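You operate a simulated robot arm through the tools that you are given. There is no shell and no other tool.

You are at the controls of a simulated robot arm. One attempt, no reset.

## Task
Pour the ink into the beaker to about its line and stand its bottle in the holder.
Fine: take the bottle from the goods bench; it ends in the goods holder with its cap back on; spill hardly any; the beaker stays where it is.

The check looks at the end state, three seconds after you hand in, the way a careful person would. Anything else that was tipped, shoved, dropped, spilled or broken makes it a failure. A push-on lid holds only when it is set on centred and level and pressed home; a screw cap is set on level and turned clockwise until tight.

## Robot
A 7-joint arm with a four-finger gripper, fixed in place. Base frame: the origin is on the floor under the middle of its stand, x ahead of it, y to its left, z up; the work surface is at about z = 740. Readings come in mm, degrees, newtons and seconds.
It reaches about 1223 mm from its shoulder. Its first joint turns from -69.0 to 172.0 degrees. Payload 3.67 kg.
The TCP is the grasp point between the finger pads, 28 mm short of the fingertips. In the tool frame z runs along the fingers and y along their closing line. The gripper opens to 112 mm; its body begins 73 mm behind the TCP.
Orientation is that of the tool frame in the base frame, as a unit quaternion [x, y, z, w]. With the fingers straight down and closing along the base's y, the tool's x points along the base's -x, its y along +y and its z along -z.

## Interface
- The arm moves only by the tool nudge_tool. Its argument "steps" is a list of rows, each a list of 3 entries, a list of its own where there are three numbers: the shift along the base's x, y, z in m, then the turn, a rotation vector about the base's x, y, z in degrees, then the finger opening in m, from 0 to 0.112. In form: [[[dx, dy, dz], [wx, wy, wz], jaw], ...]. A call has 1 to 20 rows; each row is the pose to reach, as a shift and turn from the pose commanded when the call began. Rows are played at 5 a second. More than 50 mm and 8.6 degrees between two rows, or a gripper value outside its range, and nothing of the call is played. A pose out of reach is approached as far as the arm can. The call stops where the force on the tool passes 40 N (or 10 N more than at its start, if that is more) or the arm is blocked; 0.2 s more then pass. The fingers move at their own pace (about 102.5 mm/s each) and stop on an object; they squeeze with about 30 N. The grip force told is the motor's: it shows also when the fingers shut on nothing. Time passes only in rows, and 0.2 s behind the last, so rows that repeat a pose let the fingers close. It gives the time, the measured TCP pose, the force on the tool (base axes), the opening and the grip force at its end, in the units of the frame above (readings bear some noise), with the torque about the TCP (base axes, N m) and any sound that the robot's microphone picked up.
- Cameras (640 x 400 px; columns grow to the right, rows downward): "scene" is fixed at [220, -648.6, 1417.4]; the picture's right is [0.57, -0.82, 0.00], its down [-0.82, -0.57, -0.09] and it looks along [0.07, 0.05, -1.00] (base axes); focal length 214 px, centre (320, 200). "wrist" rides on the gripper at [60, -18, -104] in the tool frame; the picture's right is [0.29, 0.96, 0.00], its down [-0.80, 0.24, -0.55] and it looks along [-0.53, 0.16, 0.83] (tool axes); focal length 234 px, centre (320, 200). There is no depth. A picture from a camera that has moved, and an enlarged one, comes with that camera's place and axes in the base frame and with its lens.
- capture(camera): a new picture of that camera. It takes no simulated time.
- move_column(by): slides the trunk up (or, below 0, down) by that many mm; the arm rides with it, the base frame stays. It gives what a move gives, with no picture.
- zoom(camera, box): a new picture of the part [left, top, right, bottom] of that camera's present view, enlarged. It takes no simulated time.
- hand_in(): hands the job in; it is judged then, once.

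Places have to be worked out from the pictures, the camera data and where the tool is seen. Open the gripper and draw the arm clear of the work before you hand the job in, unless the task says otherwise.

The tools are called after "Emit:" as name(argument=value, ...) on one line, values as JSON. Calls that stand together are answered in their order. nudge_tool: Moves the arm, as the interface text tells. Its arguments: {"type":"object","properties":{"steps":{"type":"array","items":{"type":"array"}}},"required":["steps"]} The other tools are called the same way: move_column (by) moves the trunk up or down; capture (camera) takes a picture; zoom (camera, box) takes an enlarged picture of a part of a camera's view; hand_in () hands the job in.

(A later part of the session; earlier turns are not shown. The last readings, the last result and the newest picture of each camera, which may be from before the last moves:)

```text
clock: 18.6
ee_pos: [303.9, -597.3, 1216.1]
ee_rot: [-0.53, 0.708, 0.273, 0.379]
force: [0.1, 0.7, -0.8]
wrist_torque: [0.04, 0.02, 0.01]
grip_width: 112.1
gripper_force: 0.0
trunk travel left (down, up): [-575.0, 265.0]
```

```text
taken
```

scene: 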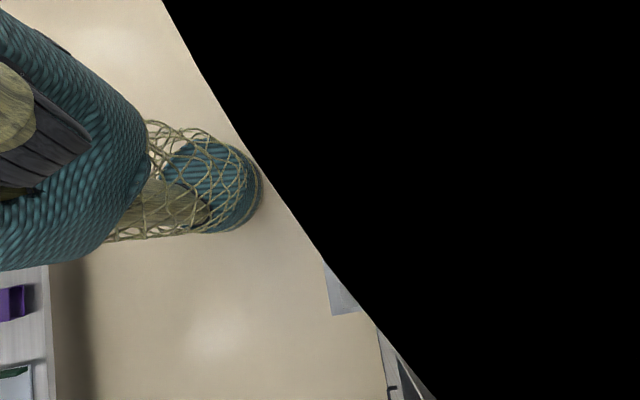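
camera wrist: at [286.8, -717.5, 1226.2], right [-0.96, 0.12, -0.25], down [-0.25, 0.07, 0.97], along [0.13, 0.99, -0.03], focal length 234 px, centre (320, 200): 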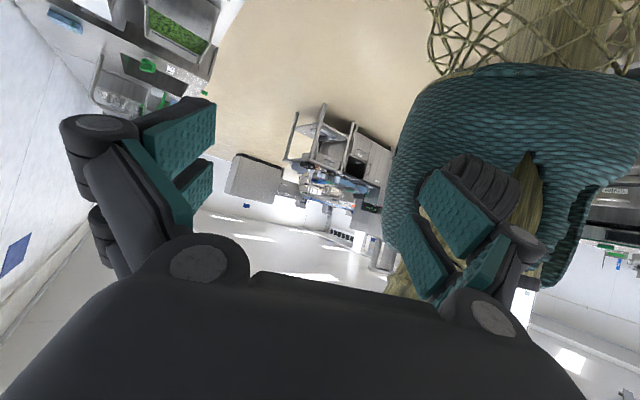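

Emit:
zoom(camera="wrist", box=[270, 90, 410, 260])

Emit:
zoom(camera="wrist", box=[560, 170, 640, 300])

Emit:
zoom(camera="wrist", box=[30, 0, 230, 120])

```text
2.35 times, centred on (340, 175) of wrist
camera zoom: at [286.8, -717.5, 1226.2], right [-0.96, 0.12, -0.25], down [-0.25, 0.07, 0.97], along [0.13, 0.99, -0.03], focal length 551 px, centre (273, 259)
```

zoom: 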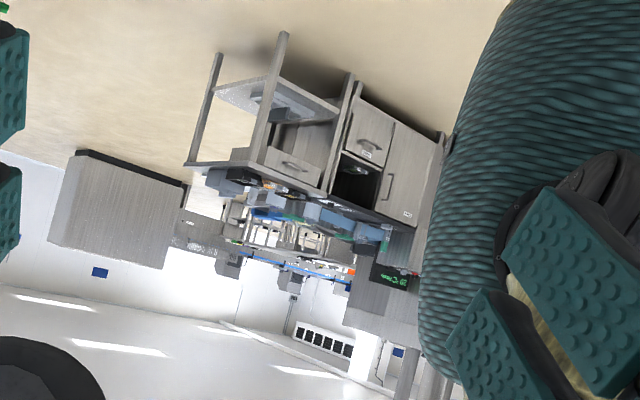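

```text
3.08 times, centred on (600, 235) of wrist
camera zoom: at [286.8, -717.5, 1226.2], right [-0.96, 0.12, -0.25], down [-0.25, 0.07, 0.97], along [0.13, 0.99, -0.03], focal length 720 px, centre (-542, 92)
```

zoom: 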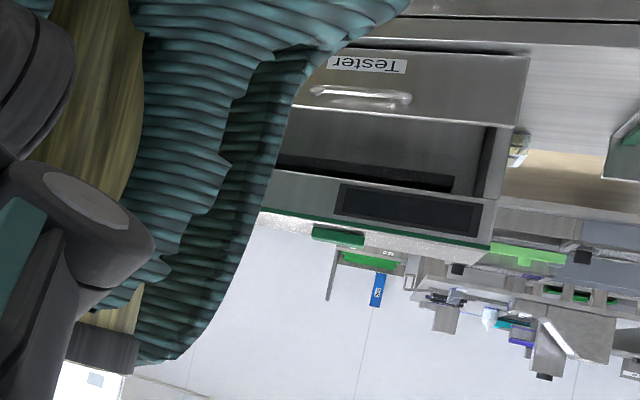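

```text
3.20 times, centred on (130, 60) of wrist
camera zoom: at [286.8, -717.5, 1226.2], right [-0.96, 0.12, -0.25], down [-0.25, 0.07, 0.97], along [0.13, 0.99, -0.03], focal length 749 px, centre (928, 648)
```

zoom: 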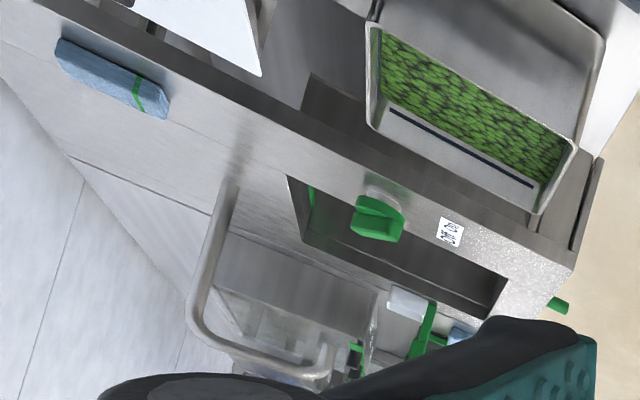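

This is a large workshop with many stations; the bench before the scene camera (turned 45° in the base frame) is the one with the Ink bottle, beaker and frame. I turn the hand back the way it came.

Emit:
nudge_tool(steps=[[[0, 0, 0], [0, 0, -8], 0.112], [[0, 0, 0], [0, 0, -16], 0.112], [[0, 0, 0], [0, 0, -24], 0.112], [[0, 0, 0], [0, 0, -32], 0.112], [[0, 0, 0], [0, 0, -40], 0.112], [[0, 0, 0], [0, 0, -48], 0.112], [[0, 0, 0], [0, 0, -56], 0.112], [[0, 0, 0], [0, 0, -64], 0.112], [[0, 0, 0], [0, 0, -72], 0.112]])

Emit:
nudge_tool(steps=[[[0, 0, 0], [0, 0, -8], 0.112], [[0, 0, 0], [0, 0, -16], 0.112], [[0, 0, 0], [0, 0, -24], 0.112], [[0, 0, 0], [0, 0, -32], 0.112], [[0, 0, 0], [0, 0, -40], 0.112], [[0, 0, 0], [0, 0, -45], 0.112]])

Emit:
capture(camera="wrist")

Emit:
capture(camera="scene")

```text
clock: 20.6
ee_pos: [304.4, -595.8, 1220.0]
ee_rot: [-0.01, 0.884, -0.004, 0.468]
force: [1.2, 0.6, -0.3]
wrist_torque: [-0.01, 0.01, -0.01]
grip_width: 112.1
gripper_force: 0.0
trunk travel left (down, up): [-575.0, 265.0]
```

```text
clock: 22.0
ee_pos: [305.9, -632.5, 1228.4]
ee_rot: [0.347, 0.82, -0.17, 0.422]
force: [-0.9, 0.1, 0.6]
wrist_torque: [0.02, 0.02, -0.02]
grip_width: 111.9
gripper_force: 0.1
out of reach, approached as far as the arm can: row 3, 4, 5, 6
trunk travel left (down, up): [-575.0, 265.0]
```

```text
taken
camera wrist: at [207.3, -560.6, 1239.8], right [0.57, 0.79, -0.22], down [0.17, 0.15, 0.97], along [0.81, -0.59, -0.06], focal length 234 px, centre (320, 200)
```

wrist: 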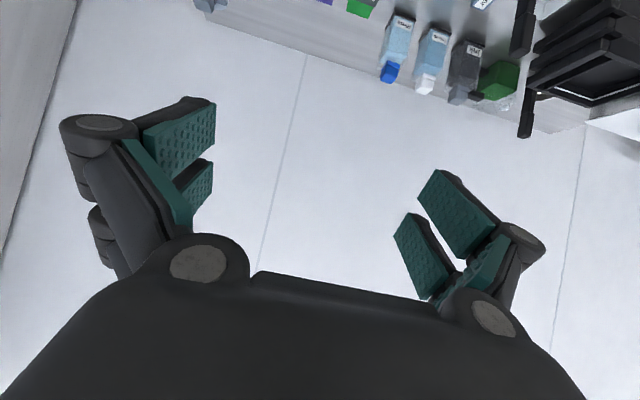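

```text
taken
```

scene: 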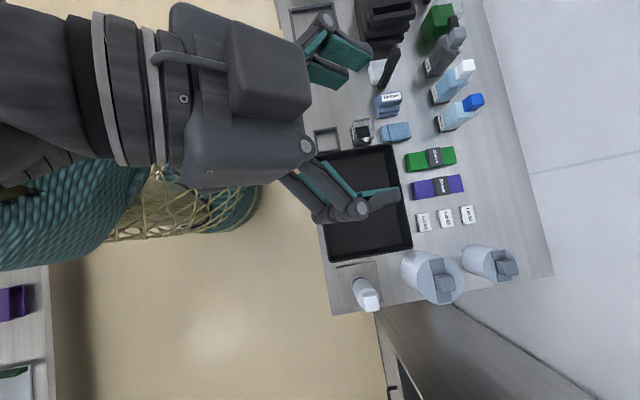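

The hand now faces straight across the bench (along its normal). I zoom on the bottles.

Emit:
zoom(camera="wrist", box=[370, 0, 550, 120])

Emit:
zoom(camera="wrist", box=[430, 30, 540, 130])

```text
3.33 times, centred on (460, 60) of wrist
camera zoom: at [207.3, -560.6, 1239.8], right [0.57, 0.79, -0.22], down [0.17, 0.15, 0.97], along [0.81, -0.59, -0.06], focal length 781 px, centre (-147, 667)
```

zoom: 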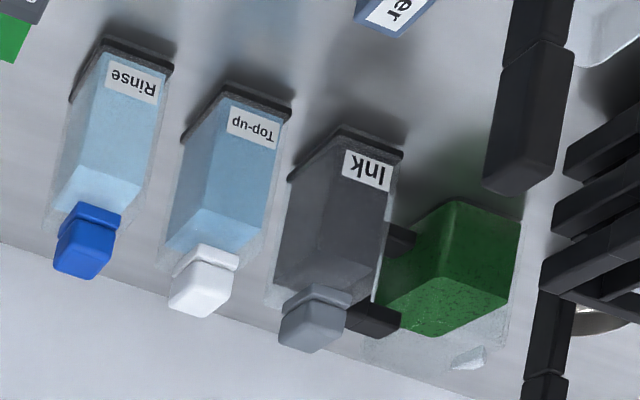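

```text
4.00 times, centred on (485, 80) of wrist
camera zoom: at [207.3, -560.6, 1239.8], right [0.57, 0.79, -0.22], down [0.17, 0.15, 0.97], along [0.81, -0.59, -0.06], focal length 937 px, centre (-340, 680)
```

zoom: 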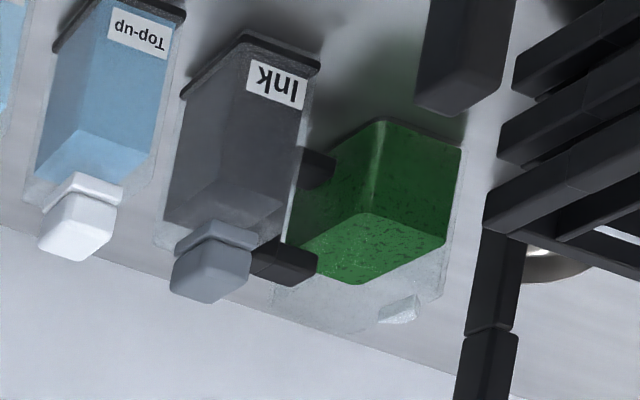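

The green thing is a jug with its handle toward the Ink bottle. I zoom the scene camera hard on the Ink bottle and neighbours to measure gaps.

Emit:
zoom(camera="scene", box=[416, 0, 480, 40])

Emit:
zoom(camera="scene", box=[416, 40, 480, 80])

Emit:
zoom(camera="scene", box=[312, 110, 408, 170])

```text
10.00 times, centred on (448, 20) of scene
camera zoom: at [220.0, -648.6, 1417.4], right [0.57, -0.82, 0.0], down [-0.82, -0.57, -0.09], along [0.07, 0.05, -1.0], focal length 2145 px, centre (-960, 2000)
```

zoom: 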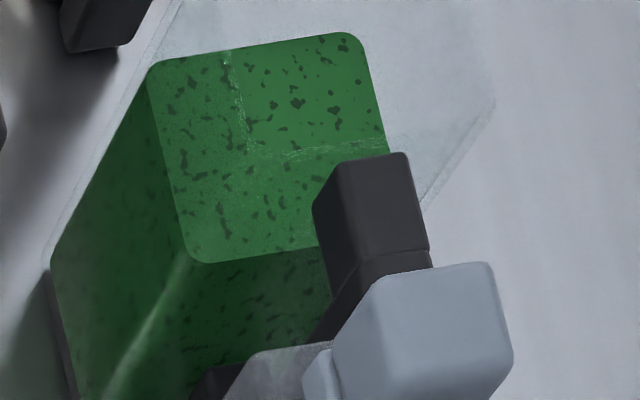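

```text
10.00 times, centred on (448, 60) of scene
camera zoom: at [220.0, -648.6, 1417.4], right [0.57, -0.82, 0.0], down [-0.82, -0.57, -0.09], along [0.07, 0.05, -1.0], focal length 2145 px, centre (-960, 1600)
```

zoom: 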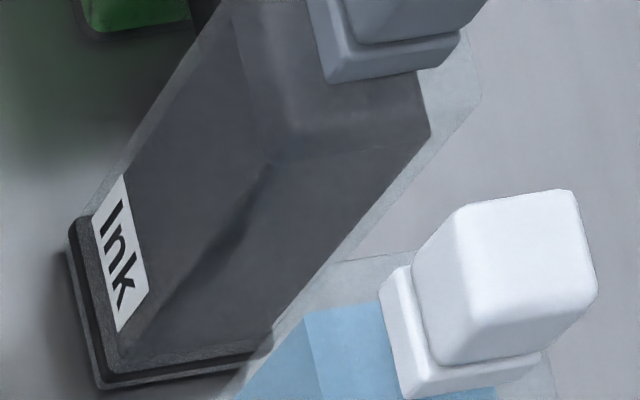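

```text
6.67 times, centred on (360, 140) of scene
camera zoom: at [220.0, -648.6, 1417.4], right [0.57, -0.82, 0.0], down [-0.82, -0.57, -0.09], along [0.07, 0.05, -1.0], focal length 1430 px, centre (53, 600)
```

zoom: 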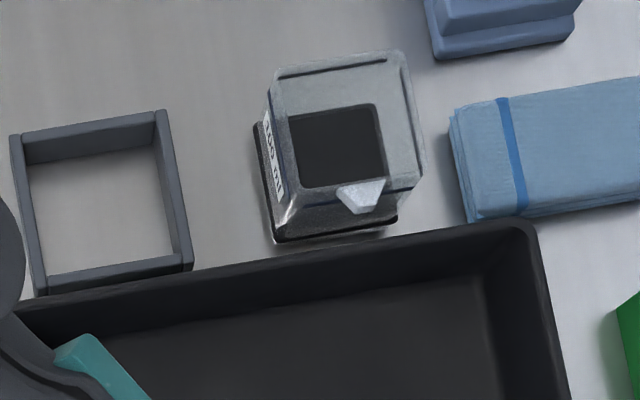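

The stick-like scoop handle stands in front of the Ink bottle, so I want the hand flipped (camera on top). I return to fingers-down and then test a yaw of +135° in stages.

Emit:
nudge_tool(steps=[[[0.02, 0.006, -0.013], [5.4, 5.4, 0], 0.112], [[0.04, 0.012, -0.026], [10.8, 10.8, 0], 0.112], [[0.06, 0.018, -0.04], [16.2, 16.2, 0], 0.112], [[0.08, 0.024, -0.054], [21.6, 21.6, 0], 0.112], [[0.1, 0.03, -0.068], [27, 27, 0], 0.112], [[0.11, 0.034, -0.08], [32.4, 32.4, 0], 0.112], [[0.119, 0.036, -0.091], [38, 38, 0], 0.112], [[0.119, 0.036, -0.091], [38, 38, 0], 0.112]])

```text
clock: 23.8
ee_pos: [432.5, -589.1, 1153.7]
ee_rot: [0.373, 0.928, -0.004, 0.017]
force: [0.6, 0.7, 0.5]
wrist_torque: [-0.01, -0.06, 0.0]
grip_width: 111.7
gripper_force: 0.0
trunk travel left (down, up): [-575.0, 265.0]
```

Emit:
nudge_tool(steps=[[[0, 0, 0], [0, 0, 8.5], 0.112], [[0, 0, 0], [0, 0, 17], 0.112], [[0, 0, 0], [0, 0, 25.5], 0.112], [[0, 0, 0], [0, 0, 34], 0.112], [[0, 0, 0], [0, 0, 42.5], 0.112], [[0, 0, 0], [0, 0, 51], 0.112], [[0, 0, 0], [0, 0, 59.5], 0.112], [[0, 0, 0], [0, 0, 68], 0.112], [[0, 0, 0], [0, 0, 76.5], 0.112], [[0, 0, 0], [0, 0, 85], 0.112]])

Emit:
capture(camera="scene")

```text
clock: 26.0
ee_pos: [434.4, -588.8, 1151.3]
ee_rot: [-0.354, 0.935, 0.009, 0.015]
force: [0.3, 0.2, 0.0]
wrist_torque: [-0.02, -0.02, 0.04]
grip_width: 111.9
gripper_force: 0.2
trunk travel left (down, up): [-575.0, 265.0]
```

```text
taken
```

scene: 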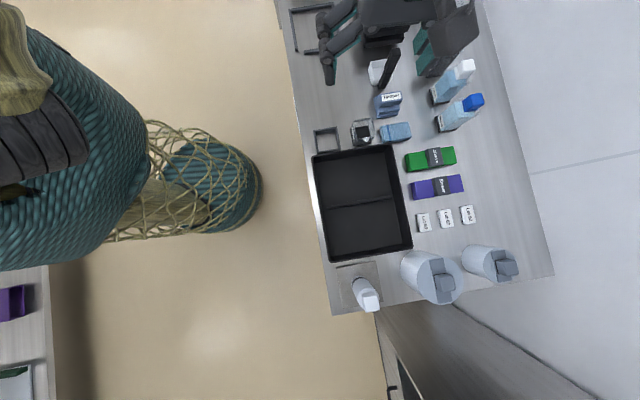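

Emit:
nudge_tool(steps=[[[0, 0, 0], [0, 0, 8.5], 0.112], [[0, 0, 0], [0, 0, 17], 0.112], [[0, 0, 0], [0, 0, 25.5], 0.112], [[0, 0, 0], [0, 0, 34], 0.112], [[0, 0, 0], [0, 0, 42.5], 0.112], [[0, 0, 0], [0, 0, 51], 0.112], [[0, 0, 0], [0, 0, 59.5], 0.112], [[0, 0, 0], [0, 0, 68], 0.112], [[0, 0, 0], [0, 0, 76.5], 0.112], [[0, 0, 0], [0, 0, 85], 0.112], [[0, 0, 0], [0, 0, 93], 0.112]])

Emit:
capture(camera="scene")

Emit:
capture(camera="wrist")

```text
clock: 28.4
ee_pos: [436.7, -588.3, 1151.1]
ee_rot: [0.922, -0.387, -0.017, -0.005]
force: [0.3, 0.4, -0.1]
wrist_torque: [-0.03, -0.04, 0.02]
grip_width: 112.0
gripper_force: 0.0
trunk travel left (down, up): [-575.0, 265.0]
```

```text
taken
```

scene: 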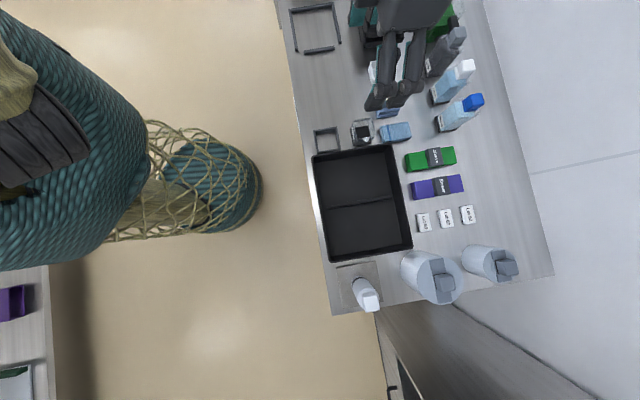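

```text
taken
camera wrist: at [493.2, -621.4, 1253.0], right [-0.48, -0.88, -0.01], down [-0.71, 0.39, 0.58], along [-0.51, 0.28, -0.81], focal length 234 px, centre (320, 200)
```

wrist: 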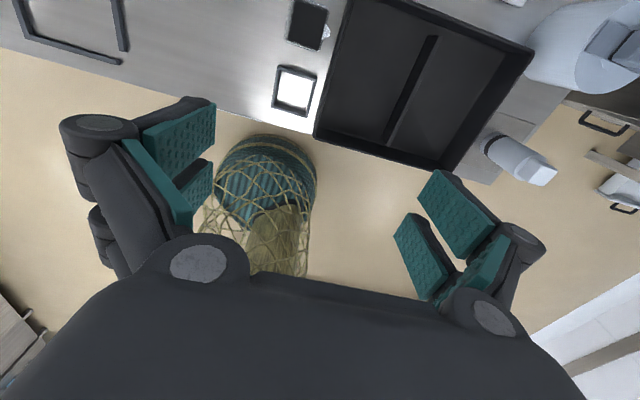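

Full flip achieved. Now I tilt the fingers outward 45° over the bench and move toward the Ink bottle, staying high.

Emit:
nudge_tool(steps=[[[0.03, 0.0, 0.0], [-4, -4, 0], 0.112], [[0.06, 0.0, 0.0], [-8, -8, 0], 0.112], [[0.09, 0.0, 0.0], [-12, -12, 0], 0.112], [[0.12, 0.0, 0.0], [-16, -16, 0], 0.112], [[0.15, 0.0, 0.0], [-20, -20, 0], 0.112], [[0.18, 0.0, 0.0], [-24, -24, 0], 0.112], [[0.21, 0.0, 0.0], [-28, -28, 0], 0.112], [[0.23, 0.0, 0.0], [-31.8, -31.8, 0], 0.112]])

Emit:
capture(camera="wrist")

Emit:
capture(camera="scene")

```text
clock: 30.4
ee_pos: [645.9, -623.1, 1124.4]
ee_rot: [0.852, -0.393, 0.32, 0.129]
force: [0.0, -0.3, 0.1]
wrist_torque: [0.03, 0.0, 0.02]
grip_width: 111.9
gripper_force: 0.0
trunk travel left (down, up): [-575.0, 265.0]
stopped in row 8: the arm was blocked; the commanded pose is now the measured one
```

```text
taken
camera wrist: at [641.5, -597.1, 1242.3], right [-0.58, -0.8, 0.15], down [-0.81, 0.57, -0.1], along [-0.01, -0.19, -0.98], focal length 234 px, centre (320, 200)
```

wrist: 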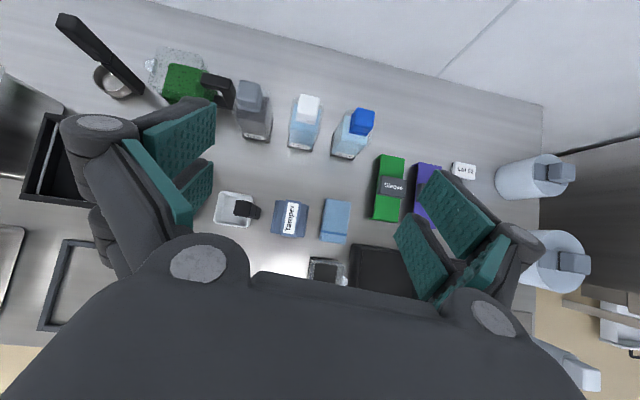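

```text
taken
```

scene: 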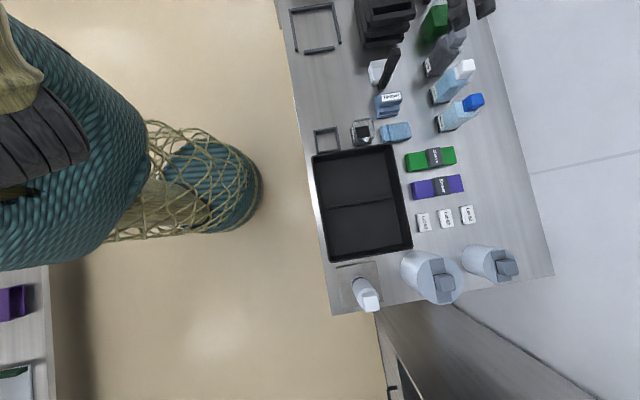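

Blocked again near there — something limits the arm's elbow side. I back off and tilt the hand to look back at the robot arm itself to understand.

Emit:
nudge_tool(steps=[[[-0.03, 0.005, 0.004], [4, 4, 0], 0.112], [[-0.06, 0.01, 0.008], [8, 8, 0], 0.112], [[-0.09, 0.015, 0.012], [12, 12, 0], 0.112], [[-0.12, 0.02, 0.016], [16, 16, 0], 0.112], [[-0.15, 0.025, 0.02], [20, 20, 0], 0.112], [[-0.18, 0.03, 0.024], [24, 24, 0], 0.112], [[-0.21, 0.035, 0.027], [28, 28, 0], 0.112], [[-0.21, 0.035, 0.027], [32, 32, 0], 0.112], [[-0.21, 0.035, 0.027], [37, 37, 0], 0.112], [[-0.21, 0.035, 0.027], [42, 42, 0], 0.112], [[-0.21, 0.035, 0.027], [47, 47, 0], 0.112]])

Emit:
capture(camera="wrist")

Emit:
capture(camera="scene")

```text
clock: 32.8
ee_pos: [437.4, -584.9, 1152.2]
ee_rot: [0.887, -0.402, -0.214, -0.071]
force: [0.0, 0.7, 0.8]
wrist_torque: [0.04, 0.01, 0.02]
grip_width: 112.0
gripper_force: 0.1
trunk travel left (down, up): [-575.0, 265.0]
```

```text
taken
camera wrist: at [518.9, -646.4, 1218.2], right [-0.54, -0.83, -0.08], down [-0.47, 0.22, 0.86], along [-0.7, 0.51, -0.51], focal length 234 px, centre (320, 200)
```

wrist: 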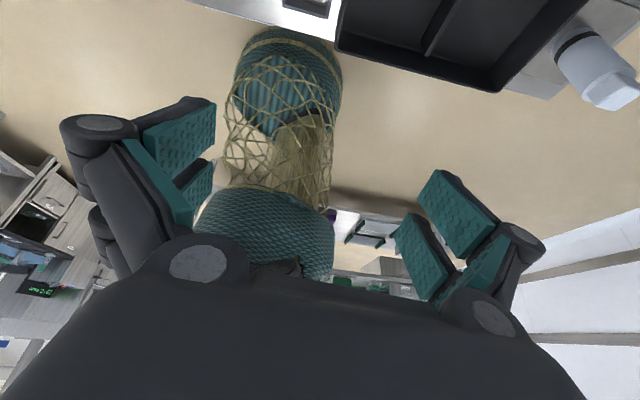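

```text
taken
```

scene: 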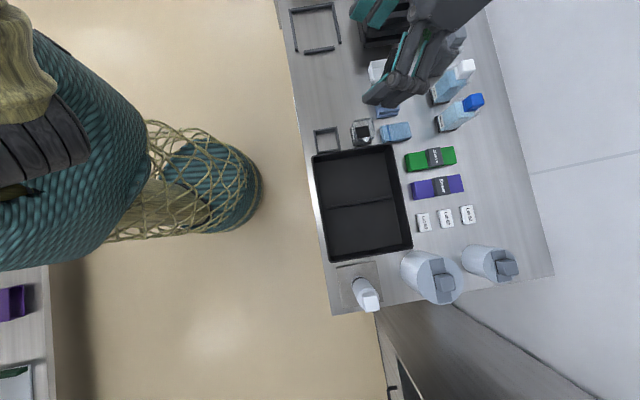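

Emit:
nudge_tool(steps=[[[0, 0, 0], [5, 5, 0], 0.112], [[0, 0, 0], [10, 10, 0], 0.112], [[0, 0, 0], [15, 15, 0], 0.112], [[0, 0, 0], [20, 20, 0], 0.112]])

Emit:
capture(camera="wrist")

```text
clock: 33.8
ee_pos: [438.3, -586.4, 1151.4]
ee_rot: [0.811, -0.366, -0.429, -0.154]
force: [-0.1, -0.2, -1.0]
wrist_torque: [-0.02, 0.03, 0.01]
grip_width: 111.9
gripper_force: 0.1
trunk travel left (down, up): [-575.0, 265.0]
```

```text
taken
camera wrist: at [533.0, -660.8, 1162.6], right [-0.59, -0.79, -0.17], down [-0.14, -0.11, 0.98], along [-0.8, 0.6, -0.05], focal length 234 px, centre (320, 200)
```

wrist: 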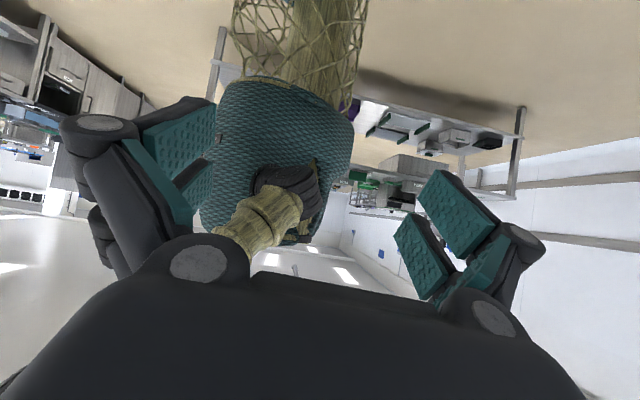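

The shoulder sits near z≈1080 with the upper arm going up and to the left, so high poses are awkward. I untilt and lower the hand to work nearer bench height.

Emit:
nudge_tool(steps=[[[0, 0, 0], [-5.5, -5.5, 0], 0.112], [[0, 0, 0], [-11, -11, 0], 0.112], [[0, 0, 0], [-16.5, -16.5, 0], 0.112], [[0, 0, 0], [-22, -22, 0], 0.112], [[0, 0, 0], [-27.5, -27.5, 0], 0.112], [[0, 0, 0], [-33, -33, 0], 0.112], [[0, 0, 0], [-38.4, -38.4, 0], 0.112], [[0, 0, -0.04], [-38.4, -38.4, 0], 0.112], [[0, 0, -0.08], [-38.4, -38.4, 0], 0.112], [[0, 0, -0.12], [-38.4, -38.4, 0], 0.112]])

Emit:
capture(camera="scene")

```text
clock: 36.0
ee_pos: [436.7, -584.8, 1031.4]
ee_rot: [0.91, -0.414, -0.002, 0.007]
force: [0.4, -0.2, -0.6]
wrist_torque: [0.09, 0.05, 0.02]
grip_width: 111.8
gripper_force: 0.1
trunk travel left (down, up): [-575.0, 265.0]
```

```text
taken
```

scene: 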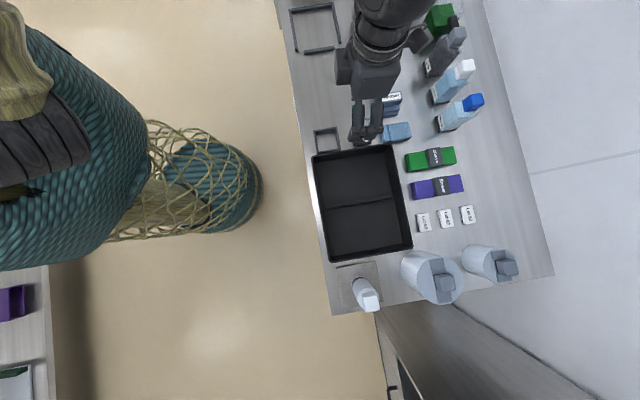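

Good. Now I move outward at z≈1010 while tilting, in short stages.

Emit:
nudge_tool(steps=[[[0.03, 0.0, 0.0], [-3.5, -3.5, 0], 0.112], [[0.06, 0.0, 0.0], [-7, -7, 0], 0.112], [[0.09, 0.0, -0.01], [-10.5, -10.5, 0], 0.112], [[0.12, 0.0, -0.02], [-14, -14, 0], 0.112]])

Emit:
nudge_tool(steps=[[[0.03, 0.0, 0.0], [-3.5, -3.5, 0], 0.112], [[0.06, 0.0, 0.0], [-7, -7, 0], 0.112], [[0.09, 0.0, 0.0], [-10.5, -10.5, 0], 0.112], [[0.12, 0.0, 0.0], [-14, -14, 0], 0.112]])

Emit:
capture(camera="wrist")

Emit:
capture(camera="scene")

```text
clock: 37.0
ee_pos: [554.7, -583.8, 1012.6]
ee_rot: [0.896, -0.409, 0.16, 0.068]
force: [0.1, 0.0, 0.5]
wrist_torque: [-0.01, 0.02, -0.02]
grip_width: 112.2
gripper_force: 0.1
trunk travel left (down, up): [-575.0, 265.0]
```

```text
clock: 38.0
ee_pos: [674.0, -587.8, 1014.9]
ee_rot: [0.854, -0.392, 0.317, 0.127]
force: [-0.9, -0.5, 0.7]
wrist_torque: [0.02, 0.0, 0.01]
grip_width: 111.9
gripper_force: 0.1
trunk travel left (down, up): [-575.0, 265.0]
```

```text
taken
camera wrist: at [671.7, -564.0, 1132.7], right [-0.58, -0.8, 0.15], down [-0.82, 0.57, -0.09], along [-0.01, -0.18, -0.98], focal length 234 px, centre (320, 200)
```

wrist: 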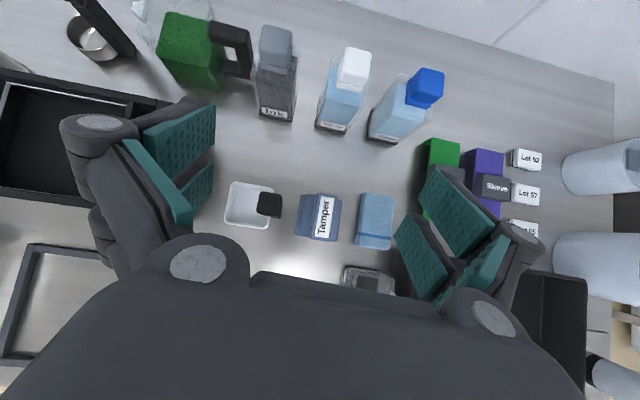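

```text
taken
```

scene: 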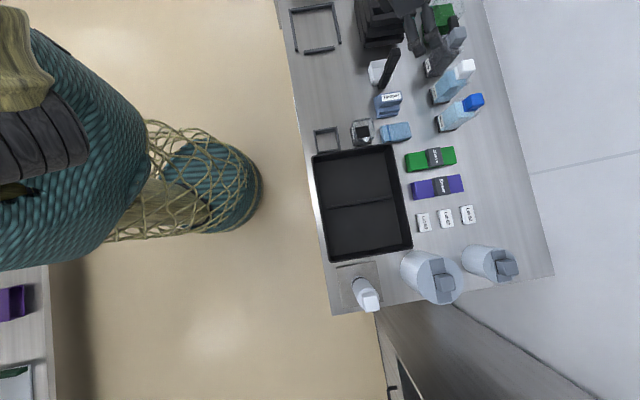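

Works well at this height. The camera now looks straight down on the bottles; I zoom on the Ink bottle, jug and neighbours.

Emit:
zoom(camera="wrist", box=[130, 0, 450, 160])

Emit:
zoom(camera="wrist", box=[200, 10, 360, 130])

Emit:
zoom(camera="wrist", box=[210, 160, 420, 300])

```text
2.00 times, centred on (290, 80) of wrist
camera zoom: at [671.7, -564.0, 1132.7], right [-0.58, -0.8, 0.15], down [-0.82, 0.57, -0.09], along [-0.01, -0.18, -0.98], focal length 468 px, centre (380, 440)
```

zoom: 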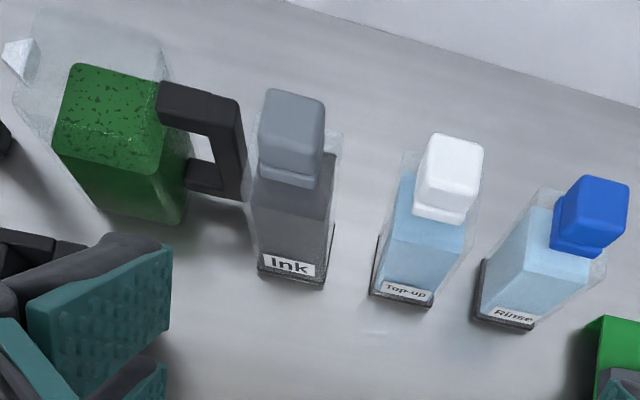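

```text
3.33 times, centred on (280, 70) of wrist
camera zoom: at [671.7, -564.0, 1132.7], right [-0.58, -0.8, 0.15], down [-0.82, 0.57, -0.09], along [-0.01, -0.18, -0.98], focal length 781 px, centre (453, 633)
```

zoom: 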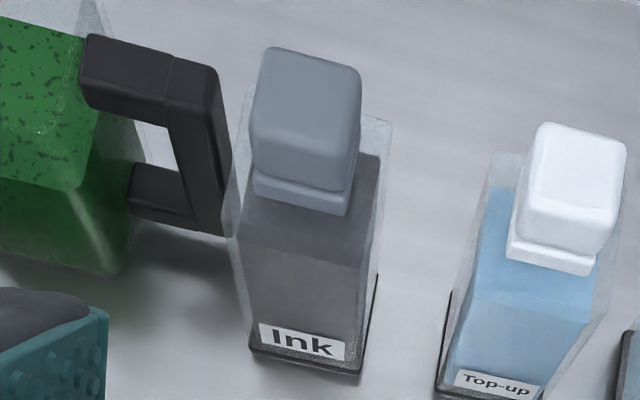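

```text
2.86 times, centred on (315, 230) of wrist
camera zoom: at [671.7, -564.0, 1132.7], right [-0.58, -0.8, 0.15], down [-0.82, 0.57, -0.09], along [-0.01, -0.18, -0.98], focal length 669 px, centre (334, 114)
```

zoom: 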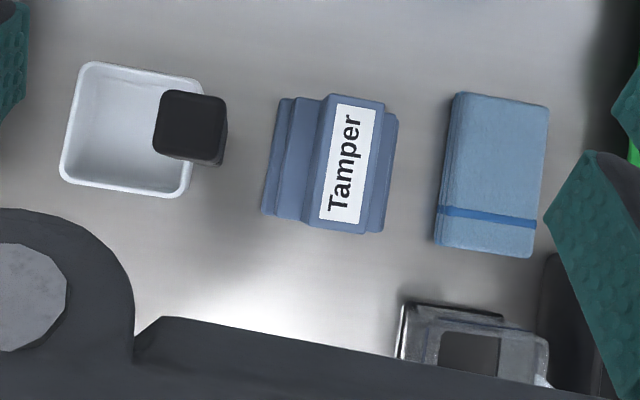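

By triangulating both views I place the Ink bottle centre at about (845.5,-673.5), ~57 mm square, cap top z≈876, with 41 mm to Top-up and the jug handle only alongside its far edge. I now move to a stand-off point in front/above of it with a 60° downward approach and jaws at 75 mm.

Emit:
nudge_tool(steps=[[[0.03, -0.008, 0], [1.8, 1.8, 0], 0.1], [[0.06, -0.016, 0], [3.6, 3.6, 0], 0.09], [[0.09, -0.025, 0], [5.4, 5.4, 0], 0.08], [[0.121, -0.033, 0], [7.07, 7.07, 0], 0.075], [[0.121, -0.033, -0.04], [7.07, 7.07, 0], 0.075]])

Emit:
capture(camera="wrist")

Emit:
capture(camera="scene")

```text
clock: 39.2
ee_pos: [798.4, -620.2, 970.0]
ee_rot: [0.879, -0.403, 0.238, 0.097]
force: [-0.2, 0.1, 0.1]
wrist_torque: [0.02, 0.03, 0.02]
grip_width: 75.1
gripper_force: 0.0
trunk travel left (down, up): [-575.0, 265.0]
```

```text
taken
camera wrist: at [809.7, -611.0, 1090.2], right [-0.56, -0.82, 0.12], down [-0.82, 0.57, 0.08], along [-0.14, -0.06, -0.99], focal length 234 px, centre (320, 200)
```

wrist: 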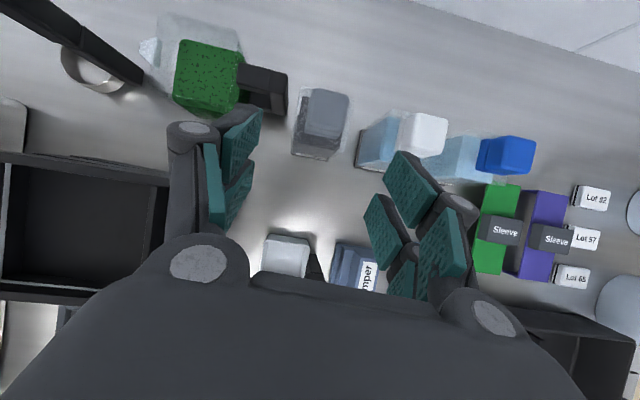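

```text
taken
```

scene: 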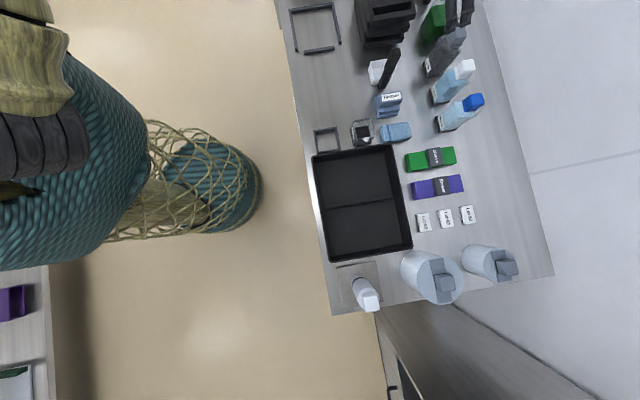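

Emit:
zoom(camera="wrist", box=[160, 60, 480, 260])

```text
2.00 times, centred on (320, 160) of wrist
camera zoom: at [809.7, -611.0, 1090.2], right [-0.56, -0.82, 0.12], down [-0.82, 0.57, 0.08], along [-0.14, -0.06, -0.99], focal length 468 px, centre (320, 280)
```

zoom: 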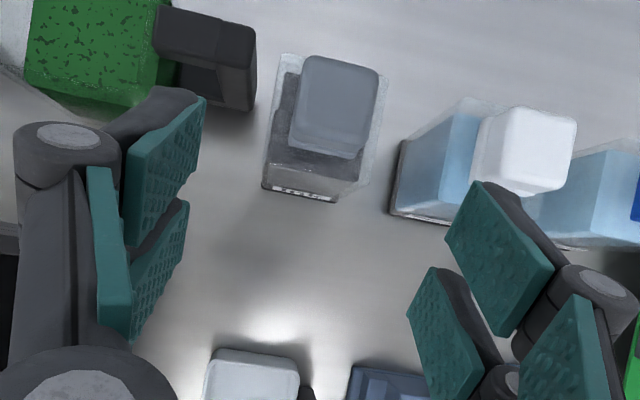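

Bottle centre refined to about (844,-674). I correct yaw by +3° and a small roll, and go down to the stand-off point 100 mm before the grasp along the finger direction.

Emit:
nudge_tool(steps=[[[-0.005, -0.002, -0.03], [-0.8, 0.9, 3], 0.075], [[-0.005, -0.002, -0.06], [-0.8, 0.9, 3], 0.075], [[-0.005, -0.002, -0.081], [-0.8, 0.9, 3], 0.075], [[-0.005, -0.002, -0.081], [-0.8, 0.9, 3], 0.075]])

Emit:
zoom(camera="wrist", box=[160, 40, 480, 240])

Emit:
zoom(camera="scene", box=[400, 0, 496, 60])

```text
clock: 40.2
ee_pos: [791.0, -620.7, 892.8]
ee_rot: [0.89, -0.378, 0.236, 0.1]
force: [-0.4, -0.3, -0.7]
wrist_torque: [-0.01, -0.01, 0.04]
grip_width: 74.9
gripper_force: 0.1
trunk travel left (down, up): [-575.0, 265.0]
```

```text
2.00 times, centred on (320, 140) of wrist
camera zoom: at [803.4, -608.4, 1012.7], right [-0.51, -0.85, 0.14], down [-0.84, 0.53, 0.08], along [-0.15, -0.08, -0.99], focal length 468 px, centre (320, 320)
```

zoom: 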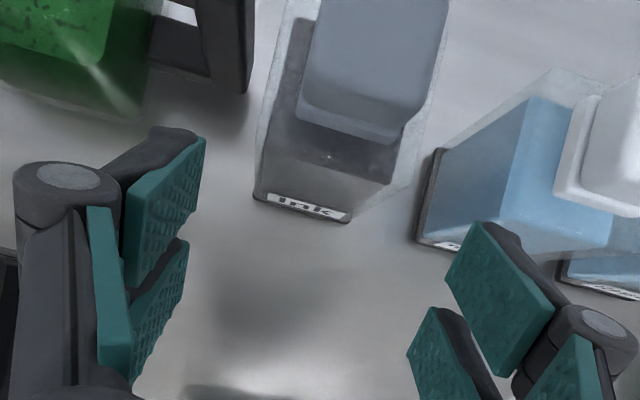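

```text
6.67 times, centred on (448, 30) of scene
camera zoom: at [220.0, -648.6, 1417.4], right [0.57, -0.82, 0.0], down [-0.82, -0.57, -0.09], along [0.07, 0.05, -1.0], focal length 1430 px, centre (-533, 1333)
```

zoom: 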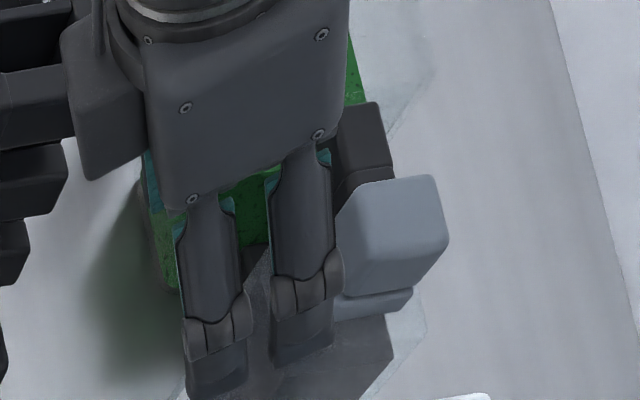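

Aligned within ~1 mm. I narrow the jaws to 66 mm to keep the knuckles off the Top-up bottle and descend along the finger direction, first two thirds of the way.

Emit:
nudge_tool(steps=[[[0, 0, 0], [0, 0, 0], 0.066], [[0.0056, -0.0056, -0.015], [0, 0, 0], 0.066], [[0.0112, -0.0112, -0.03], [0, 0, 0], 0.066], [[0.0168, -0.0168, -0.045], [0, 0, 0], 0.066], [[0.0224, -0.0224, -0.06], [0, 0, 0], 0.066], [[0.0224, -0.0224, -0.06], [0, 0, 0], 0.066]])

Emit:
zoom(camera="wrist", box=[160, 20, 480, 220])

Emit:
zoom(camera="scene", box=[400, 10, 496, 70])

```text
clock: 41.6
ee_pos: [815.5, -642.4, 832.2]
ee_rot: [0.89, -0.377, 0.236, 0.101]
force: [-0.9, 0.5, 0.6]
wrist_torque: [0.02, 0.0, 0.0]
grip_width: 66.2
gripper_force: 0.1
trunk travel left (down, up): [-575.0, 265.0]
```

```text
2.00 times, centred on (320, 120) of wrist
camera zoom: at [827.6, -629.6, 952.1], right [-0.51, -0.85, 0.14], down [-0.84, 0.53, 0.08], along [-0.15, -0.08, -0.99], focal length 468 px, centre (320, 360)
```

zoom: 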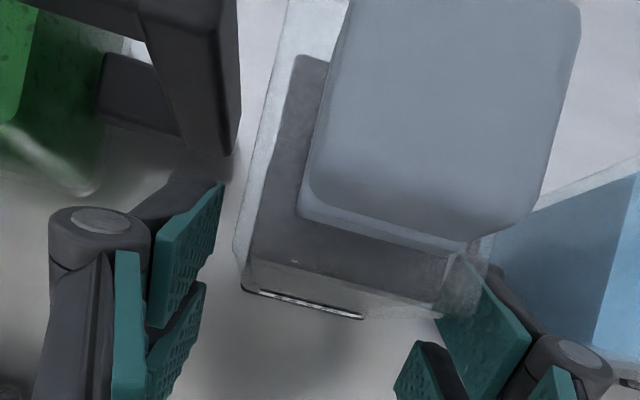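

```text
6.67 times, centred on (448, 40) of scene
camera zoom: at [220.0, -648.6, 1417.4], right [0.57, -0.82, 0.0], down [-0.82, -0.57, -0.09], along [0.07, 0.05, -1.0], focal length 1430 px, centre (-533, 1267)
```

zoom: 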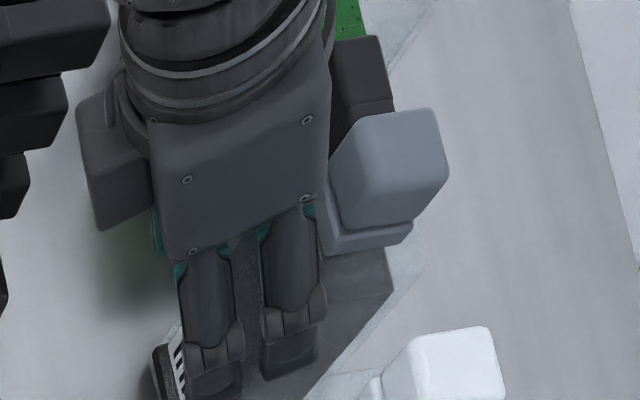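

The −u pad is only ~1 mm off the glass, so I shift 1.6 mm toward −u with jaws at 68 mm, and finish the descent in small rows.

Emit:
nudge_tool(steps=[[[-0.0012, -0.0011, 0], [0, 0, 0], 0.068], [[-0.0012, -0.0011, 0], [0, 0, 0], 0.068], [[0.0028, -0.0052, -0.01], [0, 0, 0], 0.068], [[0.0067, -0.0093, -0.02], [0, 0, 0], 0.068], [[0.0107, -0.0134, -0.03], [0, 0, 0], 0.068], [[0.0107, -0.0134, -0.03], [0, 0, 0], 0.068]])

Emit:
zoom(camera="wrist", box=[160, 20, 480, 220])

Emit:
zoom(camera="scene", box=[400, 10, 496, 70])

```text
clock: 43.0
ee_pos: [825.7, -656.1, 803.7]
ee_rot: [0.89, -0.377, 0.237, 0.101]
force: [-0.1, -0.3, 0.0]
wrist_torque: [0.0, 0.02, -0.04]
grip_width: 68.0
gripper_force: 0.0
trunk travel left (down, up): [-575.0, 265.0]
```

```text
2.00 times, centred on (320, 120) of wrist
camera zoom: at [838.5, -642.8, 922.0], right [-0.51, -0.85, 0.14], down [-0.84, 0.53, 0.09], along [-0.15, -0.08, -0.99], focal length 468 px, centre (320, 360)
```

zoom: 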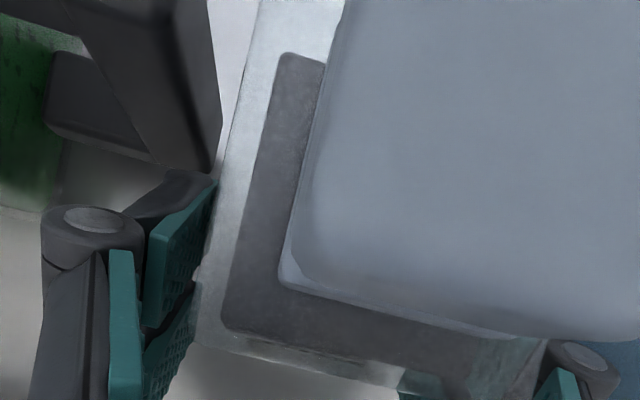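

```text
6.67 times, centred on (448, 40) of scene
camera zoom: at [220.0, -648.6, 1417.4], right [0.57, -0.82, 0.0], down [-0.82, -0.57, -0.09], along [0.07, 0.05, -1.0], focal length 1430 px, centre (-533, 1267)
```

zoom: 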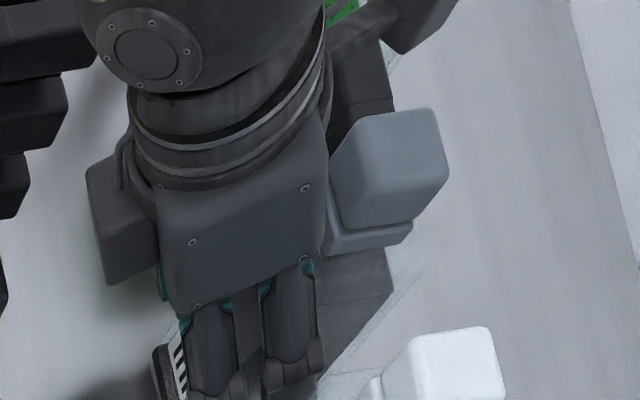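

No contact forces. I close the fingers on the bottle.

Emit:
nudge_tool(steps=[[[0, 0, 0], [0, 0, 0], 0.06], [[0, 0, 0], [0, 0, 0], 0.055], [[0, 0, 0], [0, 0, 0], 0.05], [[0, 0, 0], [0, 0, 0], 0.045], [[0, 0, 0], [0, 0, 0], 0.045]])

Emit:
capture(camera="wrist")

Emit:
zoom(camera="scene", box=[400, 10, 496, 70])

```text
clock: 44.2
ee_pos: [826.1, -655.7, 802.4]
ee_rot: [0.89, -0.377, 0.236, 0.102]
force: [-0.6, 0.4, -0.3]
wrist_torque: [0.02, 0.21, -0.01]
grip_width: 55.9
gripper_force: 30.4
trunk travel left (down, up): [-575.0, 265.0]
```

```text
taken
camera wrist: at [838.6, -643.0, 921.6], right [-0.51, -0.85, 0.14], down [-0.84, 0.53, 0.09], along [-0.15, -0.08, -0.99], focal length 234 px, centre (320, 200)
```

wrist: 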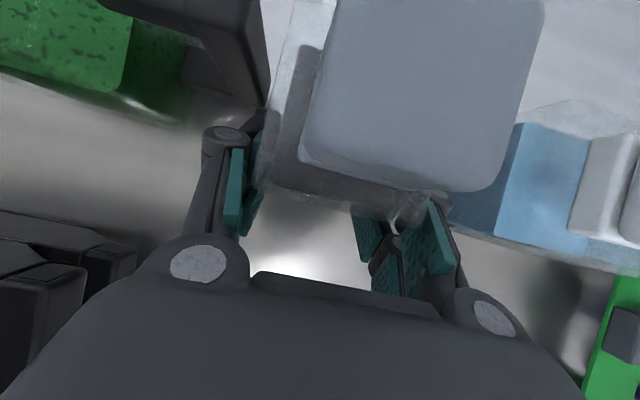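

```text
6.67 times, centred on (448, 40) of scene
camera zoom: at [220.0, -648.6, 1417.4], right [0.57, -0.82, 0.0], down [-0.82, -0.57, -0.09], along [0.07, 0.05, -1.0], focal length 1430 px, centre (-533, 1267)
```

zoom: 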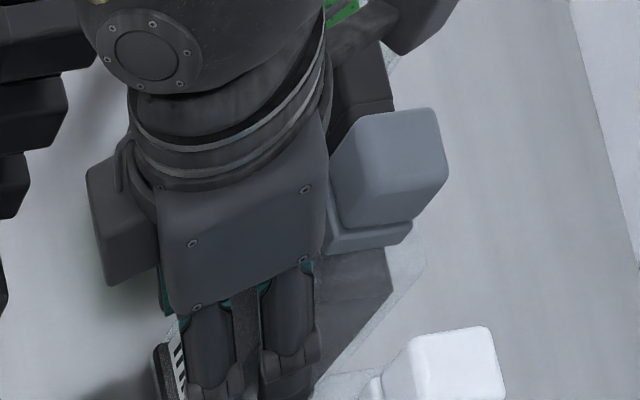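

Grip is firm at 55.9 mm, 30 N. I lift straight up slowly and check for slip.

Emit:
nudge_tool(steps=[[[0, 0, 0.005], [0, 0, 0], 0.045], [[0, 0, 0.012], [0, 0, 0], 0.045], [[0, 0, 0.02], [0, 0, 0], 0.045], [[0, 0, 0.03], [0, 0, 0], 0.045], [[0, 0, 0.03], [0, 0, 0], 0.045]])

Emit:
capture(camera="wrist")

Emit:
zoom(camera="scene", box=[400, 10, 496, 70])

```text
clock: 45.4
ee_pos: [826.5, -656.3, 831.7]
ee_rot: [0.89, -0.377, 0.235, 0.101]
force: [-0.9, -1.1, -3.8]
wrist_torque: [0.06, 0.05, -0.02]
grip_width: 55.7
gripper_force: 30.3
trunk travel left (down, up): [-575.0, 265.0]
```

```text
taken
camera wrist: at [839.6, -643.9, 950.8], right [-0.51, -0.85, 0.14], down [-0.84, 0.53, 0.09], along [-0.15, -0.08, -0.99], focal length 234 px, centre (320, 200)
```

wrist: 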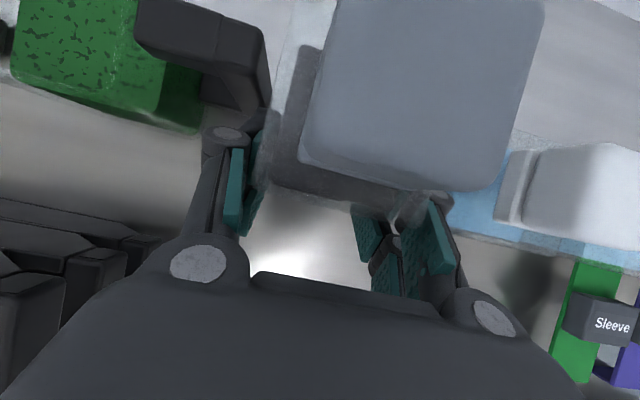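

```text
6.67 times, centred on (448, 40) of scene
camera zoom: at [220.0, -648.6, 1417.4], right [0.57, -0.82, 0.0], down [-0.82, -0.57, -0.09], along [0.07, 0.05, -1.0], focal length 1430 px, centre (-533, 1267)
```

zoom: 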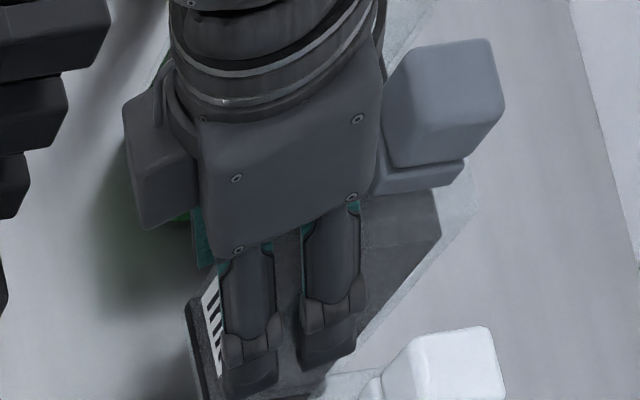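

Bottle lifted cleanly (~0.4 kg). I raise it well above the stick handle and start carrying it back toward the holder in stages.

Emit:
nudge_tool(steps=[[[0, 0, 0.03], [0, 0, 0], 0.045], [[-0.002, 0.002, 0.06], [0, 0, 0], 0.045], [[-0.004, 0.004, 0.09], [0, 0, 0], 0.045], [[-0.01, 0.01, 0.12], [0, 0, 0], 0.045], [[-0.03, 0.02, 0.14], [0, 0, 0], 0.045], [[-0.06, 0.03, 0.15], [0, 0, 0], 0.045]])

Emit:
capture(camera="wrist")

Emit:
capture(camera="scene")

```text
clock: 46.8
ee_pos: [767.8, -623.8, 982.6]
ee_rot: [0.89, -0.376, 0.237, 0.1]
force: [-0.7, 0.3, -3.8]
wrist_torque: [0.1, 0.03, -0.01]
grip_width: 55.6
gripper_force: 29.8
trunk travel left (down, up): [-575.0, 265.0]
```

```text
taken
camera wrist: at [781.0, -611.9, 1102.1], right [-0.51, -0.85, 0.14], down [-0.85, 0.53, 0.08], along [-0.15, -0.08, -0.99], focal length 234 px, centre (320, 200)
```

wrist: 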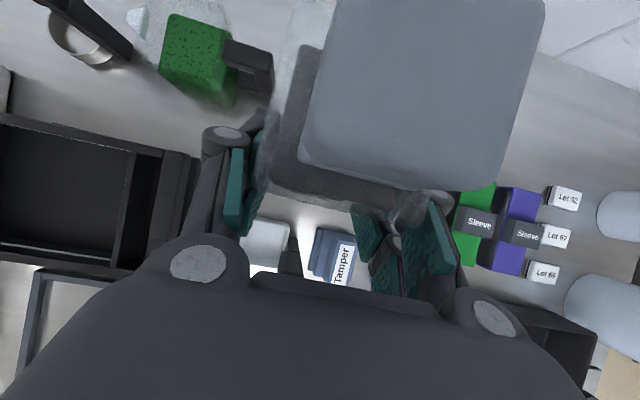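

```text
taken
```

scene: 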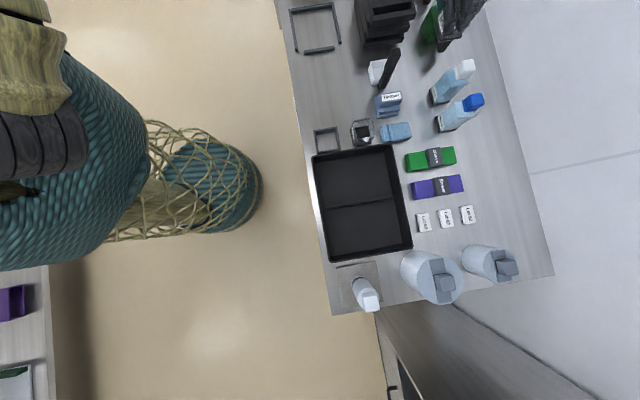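

Emit:
nudge_tool(steps=[[[-0.039, 0.0127, 0], [0, 0, 0], 0.045], [[-0.078, 0.0254, 0], [0, 0, 0], 0.045], [[-0.117, 0.0381, 0], [0, 0, 0], 0.045], [[-0.156, 0.0508, 0], [0, 0, 0], 0.045]])

Emit:
nudge_tool(steps=[[[-0.039, 0.0127, 0], [0, 0, 0], 0.045], [[-0.078, 0.0254, 0], [0, 0, 0], 0.045], [[-0.117, 0.0381, 0], [0, 0, 0], 0.045]])

Emit:
capture(camera="wrist")

Emit:
capture(camera="scene")

```text
clock: 47.8
ee_pos: [610.9, -576.0, 980.9]
ee_rot: [0.89, -0.377, 0.236, 0.101]
force: [0.3, 0.2, -2.1]
wrist_torque: [0.01, 0.06, -0.02]
grip_width: 55.8
gripper_force: 29.7
trunk travel left (down, up): [-575.0, 265.0]
```

```text
clock: 48.6
ee_pos: [487.3, -544.6, 976.4]
ee_rot: [0.889, -0.382, 0.231, 0.101]
force: [-0.2, -0.2, -3.9]
wrist_torque: [0.1, 0.01, -0.01]
grip_width: 55.9
gripper_force: 29.9
trunk travel left (down, up): [-575.0, 265.0]
```

```text
taken
camera wrist: at [501.3, -532.1, 1095.9], right [-0.52, -0.84, 0.14], down [-0.84, 0.54, 0.1], along [-0.16, -0.07, -0.98], focal length 234 px, centre (320, 200)
```

wrist: 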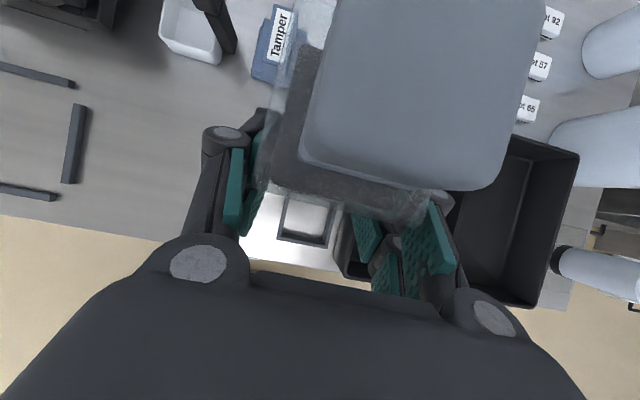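

```text
taken
```

scene: 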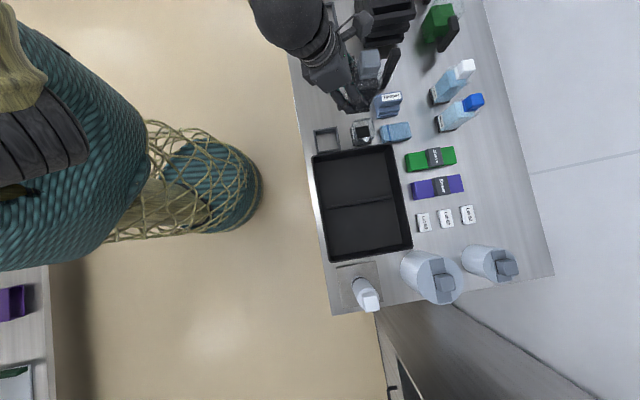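

The holder is visible below between the fingers; I zoom to locate it precisely.

Emit:
zoom(camera="wrist", box=[240, 170, 380, 260])

Emit:
zoom(camera="scene", box=[304, 110, 384, 160])

```text
4.44 times, centred on (310, 215) of wrist
camera zoom: at [501.3, -532.1, 1095.9], right [-0.52, -0.84, 0.14], down [-0.84, 0.54, 0.1], along [-0.16, -0.07, -0.98], focal length 1041 px, centre (364, 133)
```

zoom: 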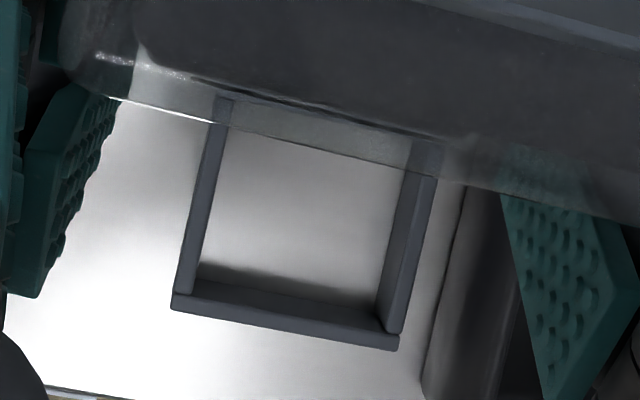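

```text
8.00 times, centred on (344, 135) of scene
camera zoom: at [220.0, -648.6, 1417.4], right [0.57, -0.82, 0.0], down [-0.82, -0.57, -0.09], along [0.07, 0.05, -1.0], focal length 1716 px, centre (128, 720)
```

zoom: 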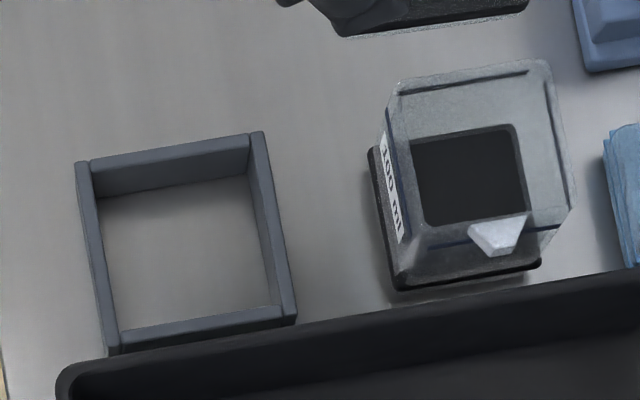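

Emit:
nudge_tool(steps=[[[0, 0, 0], [0, 0, 0], 0.045], [[0, 0, 0], [0, 0, 0], 0.045]])

```text
clock: 49.2
ee_pos: [488.6, -542.7, 975.0]
ee_rot: [0.89, -0.381, 0.231, 0.1]
force: [0.1, 1.4, -4.2]
wrist_torque: [0.04, 0.09, 0.0]
grip_width: 55.9
gripper_force: 29.9
trunk travel left (down, up): [-575.0, 265.0]
```

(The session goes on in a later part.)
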